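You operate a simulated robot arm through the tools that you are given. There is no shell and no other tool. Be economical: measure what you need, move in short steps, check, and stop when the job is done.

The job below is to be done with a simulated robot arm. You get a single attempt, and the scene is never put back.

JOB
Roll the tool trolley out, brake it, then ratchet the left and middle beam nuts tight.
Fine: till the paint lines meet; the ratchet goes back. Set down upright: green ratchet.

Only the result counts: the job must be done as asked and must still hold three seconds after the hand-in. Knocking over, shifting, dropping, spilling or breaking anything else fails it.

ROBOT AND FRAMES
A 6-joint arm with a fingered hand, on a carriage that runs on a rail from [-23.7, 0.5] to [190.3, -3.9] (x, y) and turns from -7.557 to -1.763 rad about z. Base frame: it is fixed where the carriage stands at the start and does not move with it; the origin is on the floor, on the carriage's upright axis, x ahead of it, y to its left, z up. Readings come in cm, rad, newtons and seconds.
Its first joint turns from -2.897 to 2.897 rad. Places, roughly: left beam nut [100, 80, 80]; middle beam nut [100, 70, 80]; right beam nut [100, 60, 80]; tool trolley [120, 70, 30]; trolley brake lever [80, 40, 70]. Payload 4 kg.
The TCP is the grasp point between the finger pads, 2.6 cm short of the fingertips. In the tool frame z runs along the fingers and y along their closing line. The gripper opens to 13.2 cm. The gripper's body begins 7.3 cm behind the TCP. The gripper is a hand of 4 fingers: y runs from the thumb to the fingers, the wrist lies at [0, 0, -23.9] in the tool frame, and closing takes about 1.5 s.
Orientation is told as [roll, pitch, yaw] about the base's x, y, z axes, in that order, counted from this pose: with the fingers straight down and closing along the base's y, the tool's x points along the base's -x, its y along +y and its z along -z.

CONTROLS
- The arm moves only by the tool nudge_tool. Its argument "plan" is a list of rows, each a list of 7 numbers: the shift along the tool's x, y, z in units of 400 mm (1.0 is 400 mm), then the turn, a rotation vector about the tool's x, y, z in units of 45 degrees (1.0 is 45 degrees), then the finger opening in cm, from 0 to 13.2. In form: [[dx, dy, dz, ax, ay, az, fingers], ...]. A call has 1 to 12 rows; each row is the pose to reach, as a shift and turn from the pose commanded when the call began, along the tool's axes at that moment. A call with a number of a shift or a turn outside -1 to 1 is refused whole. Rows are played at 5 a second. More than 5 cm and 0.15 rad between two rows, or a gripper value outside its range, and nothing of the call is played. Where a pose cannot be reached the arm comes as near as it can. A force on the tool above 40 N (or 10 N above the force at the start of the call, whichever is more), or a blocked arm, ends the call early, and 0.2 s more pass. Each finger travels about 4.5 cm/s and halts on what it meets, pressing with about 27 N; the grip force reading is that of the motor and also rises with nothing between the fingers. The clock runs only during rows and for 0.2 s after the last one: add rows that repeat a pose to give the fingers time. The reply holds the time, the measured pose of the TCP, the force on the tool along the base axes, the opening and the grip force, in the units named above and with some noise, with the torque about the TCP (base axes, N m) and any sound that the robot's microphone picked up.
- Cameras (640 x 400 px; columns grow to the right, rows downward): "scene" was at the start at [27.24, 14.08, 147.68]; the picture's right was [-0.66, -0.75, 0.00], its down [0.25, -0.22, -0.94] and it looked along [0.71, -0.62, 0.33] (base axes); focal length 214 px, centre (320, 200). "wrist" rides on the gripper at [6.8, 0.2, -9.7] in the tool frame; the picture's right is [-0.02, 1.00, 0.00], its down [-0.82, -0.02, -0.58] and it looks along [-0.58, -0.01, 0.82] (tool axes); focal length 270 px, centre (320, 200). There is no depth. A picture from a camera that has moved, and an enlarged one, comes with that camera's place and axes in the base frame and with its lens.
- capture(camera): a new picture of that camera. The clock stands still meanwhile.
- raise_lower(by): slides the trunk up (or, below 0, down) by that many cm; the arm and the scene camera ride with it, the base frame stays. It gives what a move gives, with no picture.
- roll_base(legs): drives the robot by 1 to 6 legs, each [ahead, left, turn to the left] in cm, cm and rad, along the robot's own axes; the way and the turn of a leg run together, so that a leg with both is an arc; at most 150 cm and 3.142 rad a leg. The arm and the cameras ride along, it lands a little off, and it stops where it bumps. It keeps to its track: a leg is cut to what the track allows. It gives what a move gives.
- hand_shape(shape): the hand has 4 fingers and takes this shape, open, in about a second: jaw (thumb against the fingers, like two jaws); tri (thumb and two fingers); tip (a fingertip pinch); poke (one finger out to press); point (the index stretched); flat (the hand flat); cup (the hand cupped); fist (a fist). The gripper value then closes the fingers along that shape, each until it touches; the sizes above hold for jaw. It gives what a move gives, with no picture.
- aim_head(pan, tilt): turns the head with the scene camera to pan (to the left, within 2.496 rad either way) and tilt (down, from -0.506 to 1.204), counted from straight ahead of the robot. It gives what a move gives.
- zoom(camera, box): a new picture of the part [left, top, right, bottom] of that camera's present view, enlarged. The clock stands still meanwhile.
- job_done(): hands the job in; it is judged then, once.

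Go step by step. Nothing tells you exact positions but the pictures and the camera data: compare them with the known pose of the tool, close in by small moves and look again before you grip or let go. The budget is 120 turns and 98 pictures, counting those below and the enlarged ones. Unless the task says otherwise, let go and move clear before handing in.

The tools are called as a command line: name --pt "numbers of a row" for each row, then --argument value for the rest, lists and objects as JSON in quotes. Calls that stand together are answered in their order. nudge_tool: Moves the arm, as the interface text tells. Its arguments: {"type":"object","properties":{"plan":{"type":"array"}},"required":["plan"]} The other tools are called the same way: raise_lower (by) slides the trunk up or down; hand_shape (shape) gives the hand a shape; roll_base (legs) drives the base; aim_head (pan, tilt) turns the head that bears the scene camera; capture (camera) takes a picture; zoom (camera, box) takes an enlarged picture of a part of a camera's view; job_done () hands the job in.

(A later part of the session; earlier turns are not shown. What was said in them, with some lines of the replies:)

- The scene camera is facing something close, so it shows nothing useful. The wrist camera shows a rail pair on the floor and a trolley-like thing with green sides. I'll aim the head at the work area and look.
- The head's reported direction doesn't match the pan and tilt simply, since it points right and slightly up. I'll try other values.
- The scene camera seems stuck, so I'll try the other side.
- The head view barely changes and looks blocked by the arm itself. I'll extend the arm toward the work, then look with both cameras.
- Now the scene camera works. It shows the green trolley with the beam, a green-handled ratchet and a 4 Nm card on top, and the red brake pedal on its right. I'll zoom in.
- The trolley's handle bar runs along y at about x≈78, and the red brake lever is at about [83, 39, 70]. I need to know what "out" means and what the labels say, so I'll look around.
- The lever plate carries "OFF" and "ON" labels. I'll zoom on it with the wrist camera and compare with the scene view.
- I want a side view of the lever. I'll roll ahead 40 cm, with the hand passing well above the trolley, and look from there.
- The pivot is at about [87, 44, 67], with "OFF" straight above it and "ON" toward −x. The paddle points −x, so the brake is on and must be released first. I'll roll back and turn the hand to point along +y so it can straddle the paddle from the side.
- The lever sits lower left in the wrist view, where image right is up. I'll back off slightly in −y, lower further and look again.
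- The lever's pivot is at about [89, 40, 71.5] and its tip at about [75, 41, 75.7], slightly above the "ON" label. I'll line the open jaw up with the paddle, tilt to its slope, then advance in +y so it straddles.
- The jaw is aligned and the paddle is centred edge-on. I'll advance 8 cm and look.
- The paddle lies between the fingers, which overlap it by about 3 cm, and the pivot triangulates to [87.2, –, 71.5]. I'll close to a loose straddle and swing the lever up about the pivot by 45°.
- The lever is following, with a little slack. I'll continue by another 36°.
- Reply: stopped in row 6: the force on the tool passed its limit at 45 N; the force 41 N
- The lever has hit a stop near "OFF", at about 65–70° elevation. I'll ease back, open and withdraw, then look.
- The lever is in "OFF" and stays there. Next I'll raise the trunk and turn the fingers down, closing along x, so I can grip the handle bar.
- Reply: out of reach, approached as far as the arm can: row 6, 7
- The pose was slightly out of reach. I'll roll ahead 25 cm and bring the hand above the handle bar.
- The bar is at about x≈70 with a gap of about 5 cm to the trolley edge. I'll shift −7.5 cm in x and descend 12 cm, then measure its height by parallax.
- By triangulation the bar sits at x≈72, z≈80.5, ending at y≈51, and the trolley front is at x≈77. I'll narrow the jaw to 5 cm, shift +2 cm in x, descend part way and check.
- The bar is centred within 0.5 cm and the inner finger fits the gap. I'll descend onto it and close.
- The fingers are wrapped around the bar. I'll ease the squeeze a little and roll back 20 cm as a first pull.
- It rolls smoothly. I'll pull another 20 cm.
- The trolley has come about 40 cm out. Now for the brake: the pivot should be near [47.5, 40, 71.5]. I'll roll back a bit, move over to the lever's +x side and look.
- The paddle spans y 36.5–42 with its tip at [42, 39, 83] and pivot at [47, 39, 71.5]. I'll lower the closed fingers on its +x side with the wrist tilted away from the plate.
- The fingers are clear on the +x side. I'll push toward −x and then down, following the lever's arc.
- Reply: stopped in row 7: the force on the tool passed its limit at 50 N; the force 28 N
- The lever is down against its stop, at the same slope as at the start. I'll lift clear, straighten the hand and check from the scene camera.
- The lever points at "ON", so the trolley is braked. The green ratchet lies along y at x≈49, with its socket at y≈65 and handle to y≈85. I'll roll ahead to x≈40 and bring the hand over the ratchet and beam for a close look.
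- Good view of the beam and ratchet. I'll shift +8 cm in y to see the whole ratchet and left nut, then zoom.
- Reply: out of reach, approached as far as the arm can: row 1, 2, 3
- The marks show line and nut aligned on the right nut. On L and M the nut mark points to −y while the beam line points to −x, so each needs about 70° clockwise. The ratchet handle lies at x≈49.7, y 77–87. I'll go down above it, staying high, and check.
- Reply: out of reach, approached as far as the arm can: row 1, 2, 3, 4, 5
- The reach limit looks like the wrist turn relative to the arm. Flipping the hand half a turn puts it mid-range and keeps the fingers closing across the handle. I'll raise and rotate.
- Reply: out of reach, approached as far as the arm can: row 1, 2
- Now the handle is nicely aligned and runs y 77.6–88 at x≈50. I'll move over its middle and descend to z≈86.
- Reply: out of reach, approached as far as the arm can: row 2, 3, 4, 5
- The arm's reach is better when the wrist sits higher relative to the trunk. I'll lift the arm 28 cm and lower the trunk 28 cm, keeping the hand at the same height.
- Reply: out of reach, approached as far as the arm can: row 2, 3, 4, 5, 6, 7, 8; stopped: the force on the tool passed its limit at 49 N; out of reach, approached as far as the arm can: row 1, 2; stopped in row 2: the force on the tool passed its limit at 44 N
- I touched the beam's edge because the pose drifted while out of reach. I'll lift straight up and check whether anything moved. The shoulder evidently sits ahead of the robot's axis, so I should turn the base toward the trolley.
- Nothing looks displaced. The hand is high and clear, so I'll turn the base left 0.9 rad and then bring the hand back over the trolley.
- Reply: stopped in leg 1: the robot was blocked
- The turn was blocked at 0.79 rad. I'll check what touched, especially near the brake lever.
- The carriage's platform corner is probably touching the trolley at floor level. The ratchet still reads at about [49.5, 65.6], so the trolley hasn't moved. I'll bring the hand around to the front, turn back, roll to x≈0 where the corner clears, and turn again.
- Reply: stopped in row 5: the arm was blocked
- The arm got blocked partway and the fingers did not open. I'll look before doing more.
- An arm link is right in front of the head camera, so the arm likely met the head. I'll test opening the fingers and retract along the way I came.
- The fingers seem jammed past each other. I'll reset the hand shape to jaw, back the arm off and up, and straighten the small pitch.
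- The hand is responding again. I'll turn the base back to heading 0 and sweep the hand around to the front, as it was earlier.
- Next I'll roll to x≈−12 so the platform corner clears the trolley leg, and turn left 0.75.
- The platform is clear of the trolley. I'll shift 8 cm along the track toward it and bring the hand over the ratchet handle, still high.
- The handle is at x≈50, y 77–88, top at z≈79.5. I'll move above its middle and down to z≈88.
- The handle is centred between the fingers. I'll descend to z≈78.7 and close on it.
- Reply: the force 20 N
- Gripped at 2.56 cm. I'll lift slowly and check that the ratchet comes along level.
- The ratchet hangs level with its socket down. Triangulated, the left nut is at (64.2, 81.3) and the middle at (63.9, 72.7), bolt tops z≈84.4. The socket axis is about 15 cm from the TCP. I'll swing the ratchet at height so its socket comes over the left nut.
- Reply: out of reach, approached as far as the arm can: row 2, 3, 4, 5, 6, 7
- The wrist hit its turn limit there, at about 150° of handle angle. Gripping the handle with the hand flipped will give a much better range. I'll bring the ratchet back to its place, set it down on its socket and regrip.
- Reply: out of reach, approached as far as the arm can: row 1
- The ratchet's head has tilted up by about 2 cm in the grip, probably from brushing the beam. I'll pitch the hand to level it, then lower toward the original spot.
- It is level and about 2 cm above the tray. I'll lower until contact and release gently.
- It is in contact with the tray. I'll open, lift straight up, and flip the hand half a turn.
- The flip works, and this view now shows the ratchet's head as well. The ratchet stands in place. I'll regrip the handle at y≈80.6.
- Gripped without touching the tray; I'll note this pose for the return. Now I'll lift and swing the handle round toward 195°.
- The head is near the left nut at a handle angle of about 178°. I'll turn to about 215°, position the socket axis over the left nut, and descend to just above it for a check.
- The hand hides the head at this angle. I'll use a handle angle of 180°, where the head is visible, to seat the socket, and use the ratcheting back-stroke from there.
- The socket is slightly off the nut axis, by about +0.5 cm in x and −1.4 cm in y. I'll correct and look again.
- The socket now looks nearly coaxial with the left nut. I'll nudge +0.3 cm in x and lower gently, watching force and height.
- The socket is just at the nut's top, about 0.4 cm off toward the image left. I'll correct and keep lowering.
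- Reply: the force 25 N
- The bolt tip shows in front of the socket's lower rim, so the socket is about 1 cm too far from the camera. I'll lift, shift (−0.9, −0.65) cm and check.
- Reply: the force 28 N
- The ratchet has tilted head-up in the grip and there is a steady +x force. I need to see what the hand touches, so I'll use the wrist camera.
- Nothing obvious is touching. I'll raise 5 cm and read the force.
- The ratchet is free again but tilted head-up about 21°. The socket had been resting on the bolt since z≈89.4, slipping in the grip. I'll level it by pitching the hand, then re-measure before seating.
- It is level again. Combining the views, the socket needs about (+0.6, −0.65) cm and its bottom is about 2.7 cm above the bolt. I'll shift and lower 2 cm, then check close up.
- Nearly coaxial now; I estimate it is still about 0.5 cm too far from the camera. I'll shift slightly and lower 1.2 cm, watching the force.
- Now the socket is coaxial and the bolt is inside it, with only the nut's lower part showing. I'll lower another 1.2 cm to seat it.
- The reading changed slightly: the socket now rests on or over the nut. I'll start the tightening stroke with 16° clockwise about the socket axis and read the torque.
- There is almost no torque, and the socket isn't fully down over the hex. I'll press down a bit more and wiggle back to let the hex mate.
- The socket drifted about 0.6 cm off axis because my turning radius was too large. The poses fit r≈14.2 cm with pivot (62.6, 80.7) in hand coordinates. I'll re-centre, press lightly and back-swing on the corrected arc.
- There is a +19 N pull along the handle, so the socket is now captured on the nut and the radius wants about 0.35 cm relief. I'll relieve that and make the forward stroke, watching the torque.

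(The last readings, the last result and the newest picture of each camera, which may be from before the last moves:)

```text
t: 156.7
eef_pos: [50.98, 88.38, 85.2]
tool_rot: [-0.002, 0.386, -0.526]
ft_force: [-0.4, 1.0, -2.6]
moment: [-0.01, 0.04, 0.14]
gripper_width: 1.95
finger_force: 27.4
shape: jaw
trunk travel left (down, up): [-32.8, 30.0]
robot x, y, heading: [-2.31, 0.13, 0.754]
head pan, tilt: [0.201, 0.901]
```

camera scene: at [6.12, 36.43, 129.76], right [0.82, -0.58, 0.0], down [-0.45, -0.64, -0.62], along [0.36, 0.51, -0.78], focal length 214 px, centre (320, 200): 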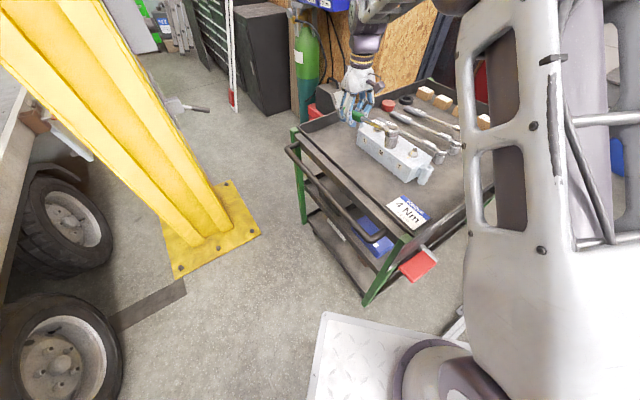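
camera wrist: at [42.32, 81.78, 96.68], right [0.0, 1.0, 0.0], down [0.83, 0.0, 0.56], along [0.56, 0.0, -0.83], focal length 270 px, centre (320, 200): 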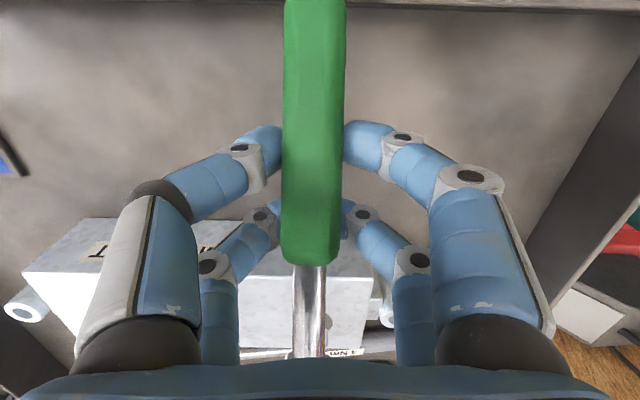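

zoom --camera "scene" --box '[360, 95, 400, 140]'

```text
8.89 times, centred on (380, 118) of scene
camera zoom: at [6.09, 36.43, 129.76], right [0.82, -0.58, 0.0], down [-0.45, -0.64, -0.62], along [0.36, 0.51, -0.78], focal length 1906 px, centre (-213, 933)
```

zoom: 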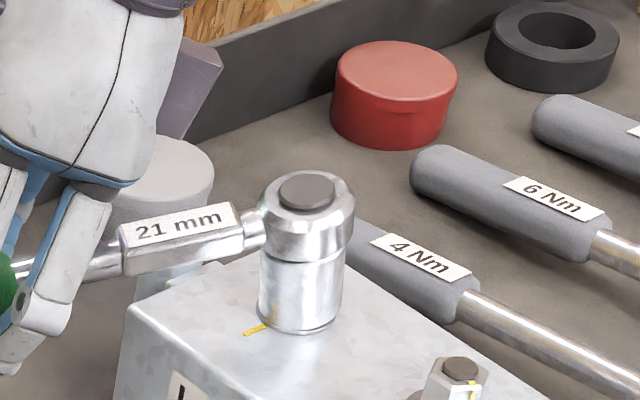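

The socket is fully seated on the washer, so the hex is engaged and part of that stroke probably turned the nut. I'll back-swing along the arc; the ratchet should click freely.

nudge_tool --pt "-0.0009 -0.0459 -0.0004 0.0623 0 -0.1533 1" --pt "-0.0077 -0.0915 -0.0031 0.1245 0 -0.3065 1" --pt "-0.0208 -0.1391 -0.0085 0.1916 0 -0.4716 1" --pt "-0.0385 -0.181 -0.0157 0.2539 0 -0.6249 1" --pt "-0.0556 -0.2113 -0.0226 0.3018 0 -0.7428 1" --pt "-0.0556 -0.2113 -0.0226 0.3018 0 -0.7428 1"

```text
t: 158.1
eef_pos: [49.07, 80.0, 85.3]
tool_rot: [-0.002, 0.386, 0.105]
ft_force: [0.4, 0.1, -2.2]
moment: [0.0, 0.0, 0.01]
gripper_width: 1.94
finger_force: 27.0
shape: jaw
trunk travel left (down, up): [-32.8, 30.0]
robot x, y, heading: [-2.58, -0.12, 0.758]
head pan, tilt: [0.201, 0.901]
```

No resistance on the back-swing. Now I'll go forward in parts, 15° first, and read the torque.

nudge_tool --pt "-0.0022 0.0229 -0.0009 -0.0312 0 0.0767 1" --pt "-0.0043 0.0458 -0.0018 -0.0623 0 0.1533 1" --pt "-0.0093 0.0683 -0.0038 -0.0934 0 0.23 1" --pt "-0.0143 0.0907 -0.0058 -0.1245 0 0.3065 1"

```text
t: 159.1
eef_pos: [49.15, 83.78, 85.39]
tool_rot: [-0.003, 0.386, -0.159]
ft_force: [2.1, -2.6, -1.8]
moment: [-0.04, 0.02, 0.09]
gripper_width: 1.98
finger_force: 27.1
shape: jaw
trunk travel left (down, up): [-32.8, 30.0]
robot x, y, heading: [-2.26, -0.02, 0.759]
head pan, tilt: [0.201, 0.901]
```

It is driving with about 0.4 Nm. I'll continue another 15°.

nudge_tool --pt "-0.0023 0.023 -0.001 -0.0312 0 0.0767 1" --pt "-0.0046 0.0459 -0.0019 -0.0623 0 0.1533 1" --pt "-0.0096 0.0684 -0.0039 -0.0934 0 0.23 1" --pt "-0.0146 0.0909 -0.0059 -0.1245 0 0.3065 1"

```text
t: 160.1
eef_pos: [50.15, 87.06, 85.23]
tool_rot: [-0.003, 0.385, -0.416]
ft_force: [-2.0, -5.3, -2.6]
moment: [-0.1, 0.06, 0.3]
gripper_width: 1.99
finger_force: 27.0
shape: jaw
trunk travel left (down, up): [-32.8, 30.0]
robot x, y, heading: [-2.85, 0.07, 0.754]
head pan, tilt: [0.201, 0.901]
```

The torque is rising, about 1.1 Nm now. The card's 4 Nm is a useful cue for the tight point, so I'll continue by another 6° and read.

nudge_tool --pt "-0.004 0.0185 -0.0016 -0.0264 0 0.065 1" --pt "-0.008 0.0365 -0.0032 -0.0527 0 0.1297 1" --pt "-0.008 0.0365 -0.0032 -0.0527 0 0.1297 1"

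```text
t: 160.9
eef_pos: [51.06, 88.4, 85.22]
tool_rot: [-0.001, 0.385, -0.524]
ft_force: [-11.8, -1.9, -2.7]
moment: [-0.05, 0.2, 0.31]
gripper_width: 1.96
finger_force: 27.0
shape: jaw
trunk travel left (down, up): [-32.8, 30.0]
robot x, y, heading: [-2.21, 0.34, 0.76]
head pan, tilt: [0.201, 0.901]
```

About 1.4 Nm now. I need to see the marks to calibrate, so I'll lift the socket straight up 5 cm and look at the nut.

nudge_tool --pt "0.0094 0 -0.0232 0 0 0 1" --pt "0.0188 0 -0.0463 0 0 0 1" --pt "0.03 0 -0.0741 0 0 0 1" --pt "0.047 0 -0.1158 0 0 0 1" --pt "0.047 0 -0.1158 0 0 0 1"

zoom --camera "scene" --box '[365, 100, 405, 145]'

```text
t: 162.1
eef_pos: [51.2, 88.16, 90.28]
tool_rot: [0.0, 0.384, -0.526]
ft_force: [0.6, -0.2, -5.3]
moment: [0.09, 0.14, 0.0]
gripper_width: 1.95
finger_force: 27.1
shape: jaw
trunk travel left (down, up): [-32.8, 30.0]
robot x, y, heading: [-2.75, 0.08, 0.755]
head pan, tilt: [0.201, 0.901]
```

```text
8.89 times, centred on (385, 122) of scene
camera zoom: at [6.13, 36.43, 129.76], right [0.82, -0.58, 0.0], down [-0.45, -0.64, -0.62], along [0.36, 0.51, -0.78], focal length 1906 px, centre (-258, 889)
```

zoom: 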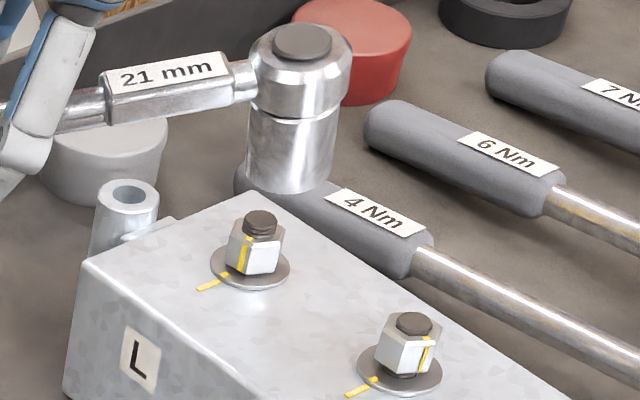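

The left nut's mark has come round from about 251° to about 193°, and the beam line is at about 180°, so roughly 13° remain. I'll lower the socket straight back onto the nut; the hex phase is unchanged.

nudge_tool --pt "-0.012 0 0.0296 0 0 0 1" --pt "-0.024 0 0.0592 0 0 0 1" --pt "-0.036 0 0.0888 0 0 0 1" --pt "-0.043 0 0.106 0 0 0 1" --pt "-0.0475 0 0.1172 0 0 0 1" --pt "-0.0475 0 0.1172 0 0 0 1"

```text
t: 163.5
eef_pos: [51.11, 88.3, 85.29]
tool_rot: [-0.002, 0.385, -0.528]
ft_force: [-3.2, 1.9, -1.7]
moment: [-0.06, -0.07, 0.02]
gripper_width: 1.94
finger_force: 27.1
shape: jaw
trunk travel left (down, up): [-32.8, 30.0]
robot x, y, heading: [-2.27, -0.16, 0.758]
head pan, tilt: [0.201, 0.901]
```

nudge_tool --pt "-0.0014 0 0.0035 0 0 0 1" --pt "-0.0038 0.0249 0.0025 -0.0335 0 0.0825 1" --pt "-0.0062 0.0498 0.0015 -0.067 0 0.165 1" --pt "-0.0062 0.0498 0.0015 -0.067 0 0.165 1"

```text
t: 164.5
eef_pos: [52.31, 90.03, 85.16]
tool_rot: [-0.003, 0.386, -0.667]
ft_force: [-3.1, 3.7, -1.9]
moment: [-0.05, -0.1, -0.02]
gripper_width: 1.9
finger_force: 27.3
shape: jaw
trunk travel left (down, up): [-32.8, 30.0]
robot x, y, heading: [-2.55, -0.22, 0.757]
head pan, tilt: [0.201, 0.901]
```

It isn't engaged and is turning on top of the nut. I'll shift 0.2 cm as the earlier forces suggest and back-swing with light pressure so it drops on, as it did before.

nudge_tool --pt "0.0018 -0.0031 0.0061 0 0 0 1" --pt "0.001 -0.0283 0.0058 0.0335 0 -0.0825 1" --pt "-0.0001 -0.0535 0.0054 0.067 0 -0.165 1" --pt "-0.0029 -0.0779 0.0042 0.1006 0 -0.2476 1" --pt "-0.0075 -0.1023 0.0024 0.134 0 -0.33 1" --pt "-0.0203 -0.1463 -0.0028 0.1964 0 -0.4834 1" --pt "-0.0203 -0.1463 -0.0028 0.1964 0 -0.4834 1"

```text
t: 166.1
eef_pos: [49.93, 84.72, 84.85]
tool_rot: [0.001, 0.382, -0.259]
ft_force: [35.3, 5.2, 2.2]
moment: [0.36, -0.37, -1.34]
gripper_width: 1.73
finger_force: 27.2
shape: jaw
trunk travel left (down, up): [-32.8, 30.0]
robot x, y, heading: [-2.46, 0.13, 0.753]
head pan, tilt: [0.201, 0.901]
```

The socket is captured again but pulls 35 N, so I'll relieve that in +x and look.

nudge_tool --pt "-0.011 0.0044 -0.0044 0 0 0 1" --pt "-0.0218 0.0088 -0.0088 0 0 0 1" --pt "-0.0218 0.0088 -0.0088 0 0 0 1"

zoom --camera "scene" --box '[350, 90, 410, 145]'

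```text
t: 166.9
eef_pos: [50.3, 84.98, 84.94]
tool_rot: [-0.005, 0.386, -0.257]
ft_force: [8.7, 0.8, -4.1]
moment: [0.1, -0.19, -0.54]
gripper_width: 1.76
finger_force: 26.7
shape: jaw
trunk travel left (down, up): [-32.8, 30.0]
robot x, y, heading: [-2.68, 0.1, 0.758]
head pan, tilt: [0.201, 0.901]
```

```text
7.27 times, centred on (380, 118) of scene
camera zoom: at [6.09, 36.44, 129.76], right [0.82, -0.58, 0.0], down [-0.45, -0.64, -0.62], along [0.36, 0.51, -0.78], focal length 1560 px, centre (-116, 800)
```

zoom: 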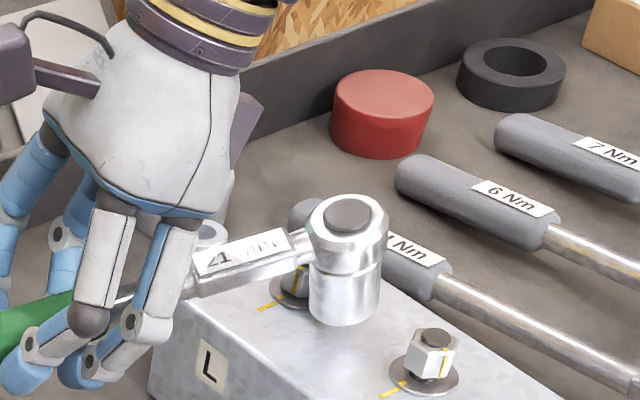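

The socket slid off beside the nut and the ratchet has swivelled about 10° in the grip. The head is about (+0.75, −2.4) cm off. I'll lift 4 cm, shift back over the nut and check.

nudge_tool --pt "0.0188 0 -0.0463 0 0 0 1" --pt "0.0376 0 -0.0926 0 0 0 1" --pt "0.0527 0.0271 -0.0865 0 0 0 1" --pt "0.0677 0.0542 -0.0804 0 0 0 1" --pt "0.0677 0.0542 -0.0804 0 0 0 1"

zoom --camera "scene" --box '[360, 95, 410, 145]'

```text
t: 168.1
eef_pos: [49.76, 87.51, 88.91]
tool_rot: [-0.002, 0.386, -0.257]
ft_force: [0.5, 0.3, -3.4]
moment: [0.07, 0.15, -0.01]
gripper_width: 1.77
finger_force: 26.7
shape: jaw
trunk travel left (down, up): [-32.8, 30.0]
robot x, y, heading: [-2.67, -0.22, 0.752]
head pan, tilt: [0.201, 0.901]
```

```text
8.00 times, centred on (385, 120) of scene
camera zoom: at [6.12, 36.43, 129.76], right [0.82, -0.58, 0.0], down [-0.45, -0.64, -0.62], along [0.36, 0.51, -0.78], focal length 1716 px, centre (-200, 840)
```

zoom: 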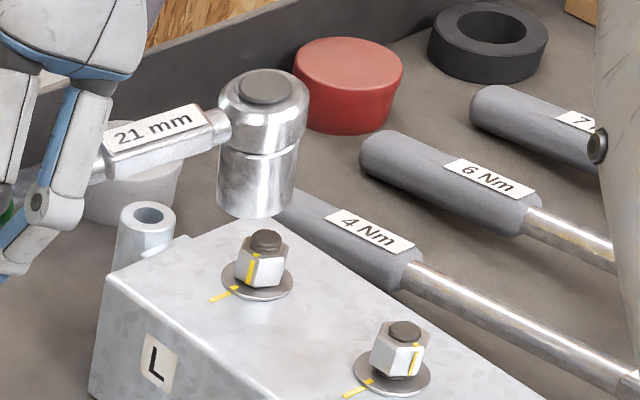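

I can see the left nut (about 15° remaining) and the socket, which is pitched about 8° nose-up and about 1 cm off. I'll raise, pitch it level and correct by (+0.7, −1.3) cm.

nudge_tool --pt "0.0142 0 -0.0347 0 0 0 1" --pt "0.002 -0.0137 -0.0445 0 0.085 0 1" --pt "-0.0099 -0.0275 -0.0445 0 0.17 0 1" --pt "-0.0099 -0.0275 -0.0445 0 0.17 0 1"

zoom --camera "scene" --box '[360, 95, 410, 145]'

```text
t: 169.1
eef_pos: [50.54, 86.0, 90.5]
tool_rot: [-0.001, 0.521, -0.257]
ft_force: [-0.6, -0.3, -3.3]
moment: [0.1, 0.13, 0.0]
gripper_width: 1.78
finger_force: 26.9
shape: jaw
trunk travel left (down, up): [-32.8, 30.0]
robot x, y, heading: [-2.48, 0.2, 0.761]
head pan, tilt: [0.201, 0.901]
```

```text
8.00 times, centred on (385, 120) of scene
camera zoom: at [6.12, 36.43, 129.76], right [0.82, -0.58, 0.0], down [-0.45, -0.64, -0.62], along [0.36, 0.51, -0.78], focal length 1716 px, centre (-200, 840)
```

zoom: 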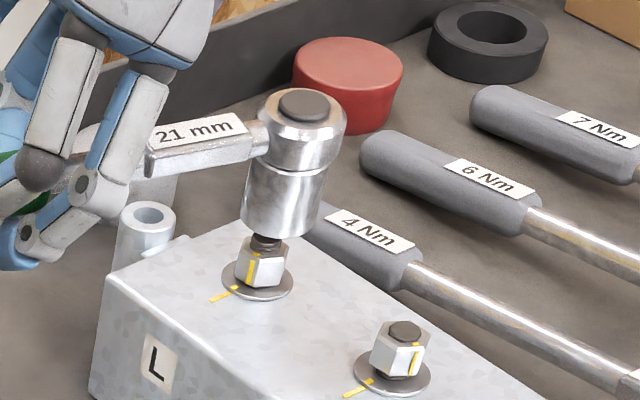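

The socket is level and within about 0.4 cm of the nut axis. I'll make the small correction and lower 2.4 cm, watching the reading.

nudge_tool --pt "0.0064 0.0084 0.0037 0 0 0 1" --pt "0 0.0084 0.0145 0 0 0 1" --pt "-0.006 0.0084 0.0253 0 0 0 1" --pt "-0.0122 0.0084 0.036 0 0 0 1" --pt "-0.0185 0.0084 0.047 0 0 0 1" --pt "-0.0235 0.0084 0.0557 0 0 0 1" --pt "-0.0235 0.0084 0.0557 0 0 0 1"

```text
t: 170.7
eef_pos: [50.33, 86.46, 88.0]
tool_rot: [-0.002, 0.52, -0.26]
ft_force: [1.6, -0.7, -4.9]
moment: [0.04, 0.18, -0.08]
gripper_width: 1.78
finger_force: 27.4
shape: jaw
trunk travel left (down, up): [-32.8, 30.0]
robot x, y, heading: [-2.56, -0.28, 0.756]
head pan, tilt: [0.201, 0.901]
```

No contact yet, so I'll continue down in small steps.

nudge_tool --pt "-0.005 0 0.0087 0 0 0 1" --pt "-0.01 0 0.0173 0 0 0 1" --pt "-0.01 0 0.0173 0 0 0 1"

nudge_tool --pt "-0.005 0 0.0087 0 0 0 1" --pt "-0.005 0 0.0087 0 0 0 1"

```text
t: 171.5
eef_pos: [50.32, 86.5, 87.24]
tool_rot: [-0.001, 0.52, -0.256]
ft_force: [0.3, -0.5, -3.9]
moment: [0.07, 0.14, -0.07]
gripper_width: 1.79
finger_force: 26.9
shape: jaw
trunk travel left (down, up): [-32.8, 30.0]
robot x, y, heading: [-2.3, 0.37, 0.756]
head pan, tilt: [0.201, 0.901]
```

```text
t: 172.1
eef_pos: [50.35, 86.59, 86.82]
tool_rot: [-0.002, 0.518, -0.256]
ft_force: [-1.2, 0.0, -1.5]
moment: [-0.04, 0.05, -0.1]
gripper_width: 1.77
finger_force: 26.2
shape: jaw
trunk travel left (down, up): [-32.8, 30.0]
robot x, y, heading: [-2.59, -0.1, 0.758]
head pan, tilt: [0.201, 0.901]
```

Contact came at about the expected seated height. I'll test with a 9° forward stroke and read the torque.

nudge_tool --pt "-0.0019 0 0.0033 0 0 0 1" --pt "-0.006 0.0261 0.0009 -0.0476 0 0.0828 1" --pt "-0.0116 0.0518 -0.0023 -0.0952 0 0.1657 1" --pt "-0.0116 0.0518 -0.0023 -0.0952 0 0.1657 1"

```text
t: 173.1
eef_pos: [51.08, 88.41, 86.76]
tool_rot: [0.0, 0.517, -0.408]
ft_force: [-5.3, -7.1, -1.5]
moment: [-0.22, 0.14, 0.2]
gripper_width: 1.85
finger_force: 27.0
shape: jaw
trunk travel left (down, up): [-32.8, 30.0]
robot x, y, heading: [-2.19, 0.01, 0.756]
head pan, tilt: [0.201, 0.901]
```

Engaged: it is driving again at about 1.45 Nm. I'll continue forward another 12°.

nudge_tool --pt "-0.0032 0.0185 -0.0018 -0.034 0 0.0591 1" --pt "-0.0063 0.0369 -0.0036 -0.0679 0 0.1182 1" --pt "-0.0106 0.0538 -0.006 -0.0996 0 0.1734 1" --pt "-0.0149 0.0706 -0.0085 -0.1313 0 0.2286 1" --pt "-0.0149 0.0706 -0.0085 -0.1313 0 0.2286 1"

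```text
t: 174.3
eef_pos: [52.74, 90.64, 86.77]
tool_rot: [-0.001, 0.518, -0.614]
ft_force: [-10.6, -8.9, -1.0]
moment: [-0.25, 0.23, 0.28]
gripper_width: 1.88
finger_force: 27.1
shape: jaw
trunk travel left (down, up): [-32.8, 30.0]
robot x, y, heading: [-2.44, 0.15, 0.761]
head pan, tilt: [0.201, 0.901]
```

About 2.2 Nm now, near where I expect alignment. I'll lift off and check the marks.

nudge_tool --pt "0.0125 0 -0.0217 0 0 0 1" --pt "0.025 0 -0.0434 0 0 0 1" --pt "0.0436 0 -0.0759 0 0 0 1" --pt "0.0623 0 -0.1084 0 0 0 1" --pt "0.0623 0 -0.1084 0 0 0 1"

zoom --camera "scene" --box '[365, 105, 415, 155]'

```text
t: 175.5
eef_pos: [52.84, 90.6, 91.75]
tool_rot: [0.0, 0.52, -0.614]
ft_force: [0.2, -0.3, -5.2]
moment: [0.11, 0.13, 0.03]
gripper_width: 1.94
finger_force: 26.9
shape: jaw
trunk travel left (down, up): [-32.8, 30.0]
robot x, y, heading: [-2.46, 0.29, 0.753]
head pan, tilt: [0.201, 0.901]
```

```text
8.00 times, centred on (390, 130) of scene
camera zoom: at [6.12, 36.43, 129.76], right [0.82, -0.58, 0.0], down [-0.45, -0.64, -0.62], along [0.36, 0.51, -0.78], focal length 1716 px, centre (-240, 760)
```

zoom: 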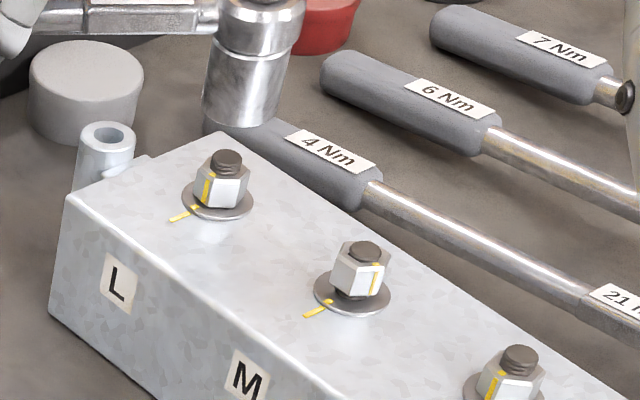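

The left nut's mark now meets the beam line, so left is done. The middle nut is offset (−0.4, −8.75) cm from the left and needs about 61°. From the hex phase, the best starting handle angle there is about 19°. I'll carry the ratchet over, staying high.

nudge_tool --pt "-0.0186 -0.0678 -0.0107 0.0856 0 -0.149 1" --pt "-0.0372 -0.1355 -0.0214 0.1712 0 -0.298 1" --pt "-0.0557 -0.2033 -0.0321 0.2568 0 -0.4471 1" --pt "-0.0743 -0.271 -0.0428 0.3424 0 -0.5961 1" --pt "-0.0743 -0.271 -0.0428 0.3424 0 -0.5961 1"

```text
t: 176.7
eef_pos: [49.61, 79.83, 91.6]
tool_rot: [-0.001, 0.519, -0.073]
ft_force: [0.4, -0.5, -3.6]
moment: [0.02, 0.12, -0.03]
gripper_width: 1.96
finger_force: 26.7
shape: jaw
trunk travel left (down, up): [-32.8, 30.0]
robot x, y, heading: [-2.61, 0.1, 0.752]
head pan, tilt: [0.201, 0.901]
```

I'll instead seat the middle nut with the same handle angle as the left one (−41°), where the head is visible and the hex phase matches too. Moving there and lowering to just above the bolt.

nudge_tool --pt "-0.0144 0.0131 -0.0083 -0.0804 0 0.14 1" --pt "-0.0288 0.0263 -0.0166 -0.1608 0 0.28 1" --pt "-0.0432 0.0394 -0.0248 -0.2412 0 0.42 1" --pt "-0.0576 0.0525 -0.0331 -0.3216 0 0.56 1" --pt "-0.072 0.0525 -0.008 -0.3216 0 0.56 1" --pt "-0.0862 0.0525 0.0168 -0.3216 0 0.56 1" --pt "-0.0862 0.0525 0.0168 -0.3216 0 0.56 1"

zoom --camera "scene" --box '[370, 105, 420, 155]'

```text
t: 178.3
eef_pos: [52.2, 81.84, 89.35]
tool_rot: [-0.001, 0.519, -0.58]
ft_force: [0.9, -0.1, -2.7]
moment: [0.1, 0.16, 0.0]
gripper_width: 1.95
finger_force: 27.2
shape: jaw
trunk travel left (down, up): [-32.8, 30.0]
robot x, y, heading: [-2.28, -0.12, 0.756]
head pan, tilt: [0.201, 0.901]
```

```text
8.00 times, centred on (395, 130) of scene
camera zoom: at [6.12, 36.43, 129.76], right [0.82, -0.58, 0.0], down [-0.45, -0.64, -0.62], along [0.36, 0.51, -0.78], focal length 1716 px, centre (-280, 760)
```

zoom: 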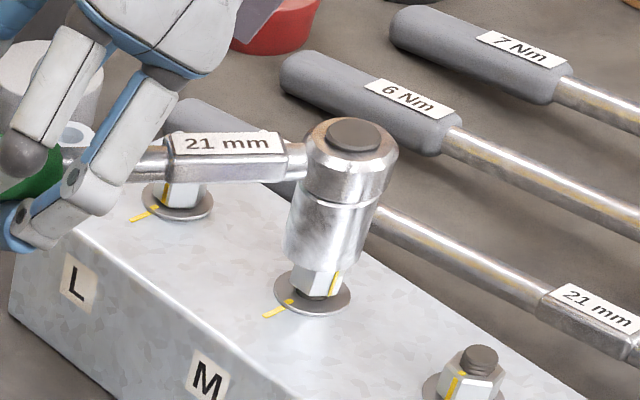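

The socket is level and in line with the middle nut's axis. No pictures remain, so from here I'll go by height and torque; seated on the left nut read z≈86.8. I'll make a 0.3 cm correction and lower 2 cm.

nudge_tool --pt "-0.0022 0.0076 -0.0012 0 0 0 1" --pt "-0.0065 0.0076 0.0064 0 0 0 1" --pt "-0.0109 0.0076 0.0139 0 0 0 1" --pt "-0.0153 0.0076 0.0215 0 0 0 1" --pt "-0.0196 0.0076 0.0291 0 0 0 1" --pt "-0.0233 0.0076 0.0356 0 0 0 1" --pt "-0.0233 0.0076 0.0356 0 0 0 1"

```text
t: 179.9
eef_pos: [52.56, 81.99, 87.68]
tool_rot: [-0.002, 0.518, -0.583]
ft_force: [0.2, -0.6, -4.0]
moment: [0.1, 0.18, -0.08]
gripper_width: 1.95
finger_force: 26.9
shape: jaw
trunk travel left (down, up): [-32.8, 30.0]
robot x, y, heading: [-2.53, -0.09, 0.759]
head pan, tilt: [0.201, 0.901]
```

nudge_tool --pt "-0.005 0 0.0087 0 0 0 1" --pt "-0.0062 0 0.0108 0 0 0 1" --pt "-0.0062 0 0.0108 0 0 0 1"

nudge_tool --pt "-0.005 0 0.0087 0 0 0 1" --pt "-0.005 0 0.0087 0 0 0 1"

```text
t: 180.7
eef_pos: [52.52, 81.98, 87.2]
tool_rot: [-0.002, 0.518, -0.581]
ft_force: [-0.6, 0.3, -4.0]
moment: [0.08, 0.15, -0.11]
gripper_width: 2.0
finger_force: 26.7
shape: jaw
trunk travel left (down, up): [-32.8, 30.0]
robot x, y, heading: [-2.27, 0.23, 0.753]
head pan, tilt: [0.201, 0.901]
```

```text
t: 181.3
eef_pos: [52.52, 82.05, 87.01]
tool_rot: [-0.002, 0.52, -0.58]
ft_force: [-3.2, -0.1, -1.5]
moment: [0.03, 0.02, -0.13]
gripper_width: 1.93
finger_force: 27.2
shape: jaw
trunk travel left (down, up): [-32.8, 30.0]
robot x, y, heading: [-1.95, 0.14, 0.758]
head pan, tilt: [0.201, 0.901]
```

Contact came at z≈87.0, matching the seated height on the left nut. I'll back-swing 43° along the arc about the middle nut.

nudge_tool --pt "0.0003 -0.026 0.003 0.0466 0 -0.0812 1" --pt "0.0018 -0.0519 0.0039 0.0933 0 -0.1623 1" --pt "-0.0022 -0.1044 0.0016 0.1884 0 -0.328 1" --pt "-0.0128 -0.1559 -0.0045 0.2836 0 -0.4937 1" --pt "-0.03 -0.2048 -0.0143 0.3787 0 -0.6593 1" --pt "-0.042 -0.229 -0.0212 0.4273 0 -0.7438 1" --pt "-0.054 -0.2513 -0.0281 0.4758 0 -0.8283 1" --pt "-0.054 -0.2513 -0.0281 0.4758 0 -0.8283 1"

```text
t: 183.1
eef_pos: [48.96, 72.2, 86.57]
tool_rot: [-0.004, 0.52, 0.17]
ft_force: [1.5, -0.7, -1.5]
moment: [0.01, -0.02, -0.14]
gripper_width: 1.94
finger_force: 26.8
shape: jaw
trunk travel left (down, up): [-32.8, 30.0]
robot x, y, heading: [-2.61, -0.05, 0.754]
head pan, tilt: [0.201, 0.901]
```

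nudge_tool --pt "-0.0049 0.0265 -0.0028 -0.0485 0 0.0845 1" --pt "-0.0098 0.0529 -0.0057 -0.097 0 0.169 1" --pt "-0.018 0.0775 -0.0104 -0.1446 0 0.2518 1" --pt "-0.0262 0.1021 -0.0151 -0.1922 0 0.3346 1" --pt "-0.0375 0.1251 -0.0216 -0.2398 0 0.4175 1" --pt "-0.0489 0.1481 -0.0281 -0.2873 0 0.5003 1" --pt "-0.0489 0.1481 -0.0281 -0.2873 0 0.5003 1"

```text
t: 184.7
eef_pos: [50.28, 78.38, 86.59]
tool_rot: [-0.003, 0.517, -0.287]
ft_force: [-0.5, -0.8, -1.1]
moment: [0.0, -0.02, -0.09]
gripper_width: 1.95
finger_force: 27.5
shape: jaw
trunk travel left (down, up): [-32.8, 30.0]
robot x, y, heading: [-2.5, -0.31, 0.758]
head pan, tilt: [0.201, 0.901]
```

nudge_tool --pt "-0.0048 0.0258 -0.0027 -0.0475 0 0.0828 1" --pt "-0.0096 0.0516 -0.0055 -0.0951 0 0.1657 1" --pt "-0.0176 0.0759 -0.0101 -0.1417 0 0.2469 1" --pt "-0.0255 0.1002 -0.0147 -0.1883 0 0.328 1" --pt "-0.0255 0.1002 -0.0147 -0.1883 0 0.328 1"

```text
t: 185.9
eef_pos: [52.45, 81.87, 86.71]
tool_rot: [-0.003, 0.517, -0.583]
ft_force: [-4.8, 0.5, 0.0]
moment: [-0.02, 0.07, 0.03]
gripper_width: 1.94
finger_force: 26.8
shape: jaw
trunk travel left (down, up): [-32.8, 30.0]
robot x, y, heading: [-2.29, 0.01, 0.757]
head pan, tilt: [0.201, 0.901]
```

There is a little torque, about 0.4 Nm. I'll do another back-swing and then go forward with readings.

nudge_tool --pt "0.0015 -0.026 0.0008 0.0466 0 -0.0812 1" --pt "0.003 -0.0519 0.0017 0.0933 0 -0.1623 1" --pt "-0.001 -0.1044 -0.0006 0.1884 0 -0.328 1" --pt "-0.0116 -0.1559 -0.0067 0.2836 0 -0.4937 1" --pt "-0.0288 -0.2048 -0.0165 0.3787 0 -0.6593 1" --pt "-0.0408 -0.229 -0.0234 0.4273 0 -0.7438 1" --pt "-0.0528 -0.2513 -0.0303 0.4758 0 -0.8283 1" --pt "-0.0528 -0.2513 -0.0303 0.4758 0 -0.8283 1"

nudge_tool --pt "-0.0049 0.0265 -0.0028 -0.0485 0 0.0845 1" --pt "-0.0098 0.0529 -0.0057 -0.097 0 0.169 1" --pt "-0.0133 0.0634 -0.0077 -0.1174 0 0.2045 1" --pt "-0.0133 0.0634 -0.0077 -0.1174 0 0.2045 1"

```text
t: 187.7
eef_pos: [49.1, 72.26, 86.65]
tool_rot: [-0.003, 0.519, 0.17]
ft_force: [1.3, -1.0, -1.6]
moment: [0.0, 0.03, -0.12]
gripper_width: 1.95
finger_force: 26.7
shape: jaw
trunk travel left (down, up): [-32.8, 30.0]
robot x, y, heading: [-2.54, 0.05, 0.758]
head pan, tilt: [0.201, 0.901]
```

```text
t: 188.7
eef_pos: [49.09, 74.78, 86.64]
tool_rot: [-0.004, 0.52, -0.018]
ft_force: [6.4, -6.8, -3.5]
moment: [-0.12, -0.06, 0.08]
gripper_width: 1.96
finger_force: 27.0
shape: jaw
trunk travel left (down, up): [-32.8, 30.0]
robot x, y, heading: [-2.56, 0.01, 0.755]
head pan, tilt: [0.201, 0.901]
```

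Engaged: about 0.9 Nm. By the left nut's profile (about 2.2 Nm at alignment, about 0.05 Nm per degree), roughly 26° remain. I'll go forward about 10° more.

nudge_tool --pt "-0.0023 0.0146 -0.0013 -0.0266 0 0.0464 1" --pt "-0.0046 0.0291 -0.0026 -0.0533 0 0.0928 1" --pt "-0.008 0.0434 -0.0045 -0.0799 0 0.1392 1" --pt "-0.0114 0.0577 -0.0065 -0.1065 0 0.1855 1" --pt "-0.0114 0.0577 -0.0065 -0.1065 0 0.1855 1"

```text
t: 189.9
eef_pos: [49.72, 77.25, 86.84]
tool_rot: [-0.003, 0.521, -0.186]
ft_force: [-2.2, -8.1, -3.4]
moment: [-0.1, 0.03, 0.13]
gripper_width: 1.94
finger_force: 27.1
shape: jaw
trunk travel left (down, up): [-32.8, 30.0]
robot x, y, heading: [-2.28, -0.15, 0.757]
head pan, tilt: [0.201, 0.901]
```

nudge_tool --pt "-0.003 0.018 -0.0017 -0.0333 0 0.058 1" --pt "-0.0059 0.0361 -0.0034 -0.0666 0 0.116 1" --pt "-0.0105 0.0539 -0.006 -0.0998 0 0.174 1" --pt "-0.0151 0.0716 -0.0087 -0.1331 0 0.2319 1" --pt "-0.0151 0.0716 -0.0087 -0.1331 0 0.2319 1"

```text
t: 191.1
eef_pos: [50.93, 79.8, 86.87]
tool_rot: [-0.003, 0.518, -0.396]
ft_force: [-4.8, -10.8, -1.9]
moment: [-0.2, 0.16, 0.28]
gripper_width: 1.94
finger_force: 26.9
shape: jaw
trunk travel left (down, up): [-32.8, 30.0]
robot x, y, heading: [-2.34, 0.09, 0.759]
head pan, tilt: [0.201, 0.901]
```

About 1.94 Nm, so roughly 5° more.

nudge_tool --pt "-0.0023 0.0146 -0.0013 -0.027 0 0.047 1" --pt "-0.0047 0.0293 -0.0027 -0.0539 0 0.0939 1" --pt "-0.0047 0.0293 -0.0027 -0.0539 0 0.0939 1"

```text
t: 191.9
eef_pos: [51.65, 80.9, 86.74]
tool_rot: [-0.002, 0.52, -0.48]
ft_force: [-8.8, -10.3, -1.8]
moment: [-0.17, 0.2, 0.27]
gripper_width: 1.94
finger_force: 27.0
shape: jaw
trunk travel left (down, up): [-32.8, 30.0]
robot x, y, heading: [-2.88, 0.11, 0.758]
head pan, tilt: [0.201, 0.901]
```

About 2.17 Nm, the same as the aligned left nut. Now I'll return the ratchet: lift straight off, turn the handle back toward +y, and go over its original spot.

nudge_tool --pt "0.0193 0 -0.0336 0 0 0 1" --pt "0.05 0 -0.0871 0 0 0 1" --pt "0.0829 0 -0.1443 0 0 0 1" --pt "0.1158 0 -0.2016 0 0 0 1" --pt "0.1204 -0.0046 -0.1989 -0.0793 0 0.138 1" --pt "0.125 -0.0092 -0.1962 -0.1585 0 0.276 1" --pt "0.1297 -0.0138 -0.1936 -0.2378 0 0.414 1" --pt "0.1343 -0.0184 -0.1909 -0.317 0 0.552 1" --pt "0.1343 -0.0184 -0.1909 -0.317 0 0.552 1"

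```text
t: 193.9
eef_pos: [50.35, 80.44, 96.04]
tool_rot: [0.0, 0.518, -0.982]
ft_force: [-0.3, 0.2, -4.6]
moment: [0.18, 0.08, -0.01]
gripper_width: 1.94
finger_force: 27.3
shape: jaw
trunk travel left (down, up): [-32.8, 30.0]
robot x, y, heading: [-2.65, -0.12, 0.758]
head pan, tilt: [0.201, 0.901]
```

nudge_tool --pt "0.0028 -0.0054 0.0016 -0.0788 0 0.1373 1" --pt "0.0056 -0.0108 0.0032 -0.1575 0 0.2745 1" --pt "0.0084 -0.0161 0.0048 -0.2363 0 0.4118 1" --pt "0.0112 -0.0215 0.0064 -0.315 0 0.549 1" --pt "-0.0386 -0.0215 0.0931 -0.315 0 0.549 1" --pt "-0.0884 -0.0215 0.1798 -0.315 0 0.549 1" --pt "-0.1258 -0.0215 0.2448 -0.315 0 0.549 1" --pt "-0.1258 -0.0215 0.2448 -0.315 0 0.549 1"

```text
t: 195.7
eef_pos: [49.85, 80.47, 85.18]
tool_rot: [0.001, 0.518, -1.475]
ft_force: [-0.5, -1.1, -3.6]
moment: [0.16, 0.0, 0.0]
gripper_width: 1.92
finger_force: 27.0
shape: jaw
trunk travel left (down, up): [-32.8, 30.0]
robot x, y, heading: [-2.24, 0.06, 0.759]
head pan, tilt: [0.201, 0.901]
```

nudge_tool --pt "-0.0125 0 0.0217 0 0 0 1" --pt "-0.0249 0 0.0434 0 0 0 1" --pt "-0.0324 0 0.0564 0 0 0 1" --pt "-0.0324 0 0.0564 0 0 0 1"

nudge_tool --pt "-0.0062 0 0.0108 0 0 0 1" --pt "-0.0087 0 0.0152 0 0 0 1" --pt "-0.0087 0 0.0152 0 0 0 1"

```text
t: 196.7
eef_pos: [49.59, 80.35, 82.57]
tool_rot: [0.002, 0.518, -1.477]
ft_force: [-0.8, 1.0, -3.2]
moment: [0.24, 0.02, -0.01]
gripper_width: 1.93
finger_force: 27.4
shape: jaw
trunk travel left (down, up): [-32.8, 30.0]
robot x, y, heading: [-2.27, -0.21, 0.754]
head pan, tilt: [0.201, 0.901]
```

```text
t: 197.5
eef_pos: [49.49, 80.49, 81.84]
tool_rot: [0.001, 0.518, -1.478]
ft_force: [0.1, 0.3, -4.1]
moment: [0.2, 0.03, 0.04]
gripper_width: 1.92
finger_force: 27.1
shape: jaw
trunk travel left (down, up): [-32.8, 30.0]
robot x, y, heading: [-2.34, -0.25, 0.758]
head pan, tilt: [0.201, 0.901]
```

Still free; I'll lower in small steps until the socket touches the tray.

nudge_tool --pt "-0.0062 0 0.0108 0 0 0 1" --pt "-0.0062 0 0.0108 0 0 0 1"

nudge_tool --pt "-0.005 0 0.0087 0 0 0 1" --pt "-0.005 0 0.0087 0 0 0 1"

```text
t: 198.1
eef_pos: [49.5, 80.38, 81.22]
tool_rot: [0.001, 0.518, -1.475]
ft_force: [0.2, 0.9, -3.1]
moment: [0.18, -0.05, 0.02]
gripper_width: 1.9
finger_force: 27.0
shape: jaw
trunk travel left (down, up): [-32.8, 30.0]
robot x, y, heading: [-2.48, 0.06, 0.754]
head pan, tilt: [0.201, 0.901]
```

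```text
t: 198.7
eef_pos: [49.69, 80.58, 80.83]
tool_rot: [0.001, 0.519, -1.475]
ft_force: [0.8, -0.6, -3.6]
moment: [0.14, -0.01, -0.01]
gripper_width: 1.92
finger_force: 26.9
shape: jaw
trunk travel left (down, up): [-32.8, 30.0]
robot x, y, heading: [-2.64, -0.06, 0.754]
head pan, tilt: [0.201, 0.901]
```

nudge_tool --pt "-0.005 0 0.0087 0 0 0 1" --pt "-0.005 0 0.0087 0 0 0 1"

nudge_tool --pt "-0.005 0 0.0087 0 0 0 1" --pt "-0.005 0 0.0087 0 0 0 1"

```text
t: 199.3
eef_pos: [49.54, 80.61, 80.37]
tool_rot: [0.002, 0.52, -1.476]
ft_force: [0.0, 0.2, -4.3]
moment: [0.19, 0.0, 0.04]
gripper_width: 1.92
finger_force: 27.1
shape: jaw
trunk travel left (down, up): [-32.8, 30.0]
robot x, y, heading: [-2.6, -0.13, 0.757]
head pan, tilt: [0.201, 0.901]
```

```text
t: 199.9
eef_pos: [49.5, 80.55, 79.98]
tool_rot: [0.002, 0.519, -1.477]
ft_force: [-0.5, 1.0, -2.0]
moment: [0.01, 0.01, 0.02]
gripper_width: 1.92
finger_force: 26.7
shape: jaw
trunk travel left (down, up): [-32.8, 30.0]
robot x, y, heading: [-2.69, -0.26, 0.756]
head pan, tilt: [0.201, 0.901]
```

The socket touches the tray at z≈80, the same as at pick-up. I'll open slowly and back out straight up.

nudge_tool --pt "0 0 0.001 0 0 0 1.7" --pt "0 0 0.001 0 0 0 2.2" --pt "0 0 0.001 0 0 0 2.8" --pt "0 0 0.001 0 0 0 3.6" --pt "0 0 0.001 0 0 0 4.6" --pt "0 0 0.001 0 0 0 5" --pt "0 0 0.001 0 0 0 5"

nudge_tool --pt "0.0187 0 -0.0325 0 0 0 5" --pt "0.0436 0 -0.0759 0 0 0 5" --pt "0.0934 0 -0.1626 0 0 0 5" --pt "0.1432 0 -0.2493 0 0 0 5" --pt "0.193 0 -0.336 0 0 0 5" --pt "0.193 0 -0.336 0 0 0 5"

```text
t: 201.5
eef_pos: [49.54, 80.51, 80.01]
tool_rot: [0.002, 0.517, -1.476]
ft_force: [0.4, 0.9, 5.6]
moment: [0.0, 0.02, 0.0]
gripper_width: 4.9
finger_force: 0.2
shape: jaw
trunk travel left (down, up): [-32.8, 30.0]
robot x, y, heading: [-2.26, -0.05, 0.757]
head pan, tilt: [0.201, 0.901]
```

```text
t: 202.9
eef_pos: [49.05, 80.75, 95.43]
tool_rot: [0.002, 0.519, -1.476]
ft_force: [0.7, -0.1, -0.3]
moment: [-0.02, -0.03, 0.01]
gripper_width: 4.96
finger_force: 0.0
shape: jaw
trunk travel left (down, up): [-32.8, 30.0]
robot x, y, heading: [-2.86, -0.57, 0.751]
head pan, tilt: [0.201, 0.901]
```

The hand is clear and the force is back to zero. I'll try one last look in case a picture remains.

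zoom --camera "scene" --box '[330, 90, 430, 180]'

```text
refused: no pictures are left
```

No pictures are left. The hand is open and clear above the tray with no contact force, so I'm handing in.

job_done

```text
The job is handed in.
```

I've handed the job in, but I ran out of pictures before I could check the middle nut's paint lines or the ratchet's final position.

- **Trolley:** I took the brake off, pulled the trolley out about 40 cm, and put the lever back to "ON", which I saw. Nothing told me how far "out" should be.
- **Left nut:** it's tight. The last close-up showed its mark meeting the beam line, at about 2.2 Nm by my estimate.
- **Middle nut:** I stopped at about 2.2 Nm because the left nut's lines met at that torque, so I expect its lines to meet too.
- **Ratchet:** I put it back at its original spot, socket down. It touched the tray at about the same height as when I picked it up, and the hand came away with no force on it.
- **Contacts on the way:** the hand pressed on the beam's edge once, and the turning base stopped once, probably against the trolley. Pictures taken afterwards showed nothing moved.
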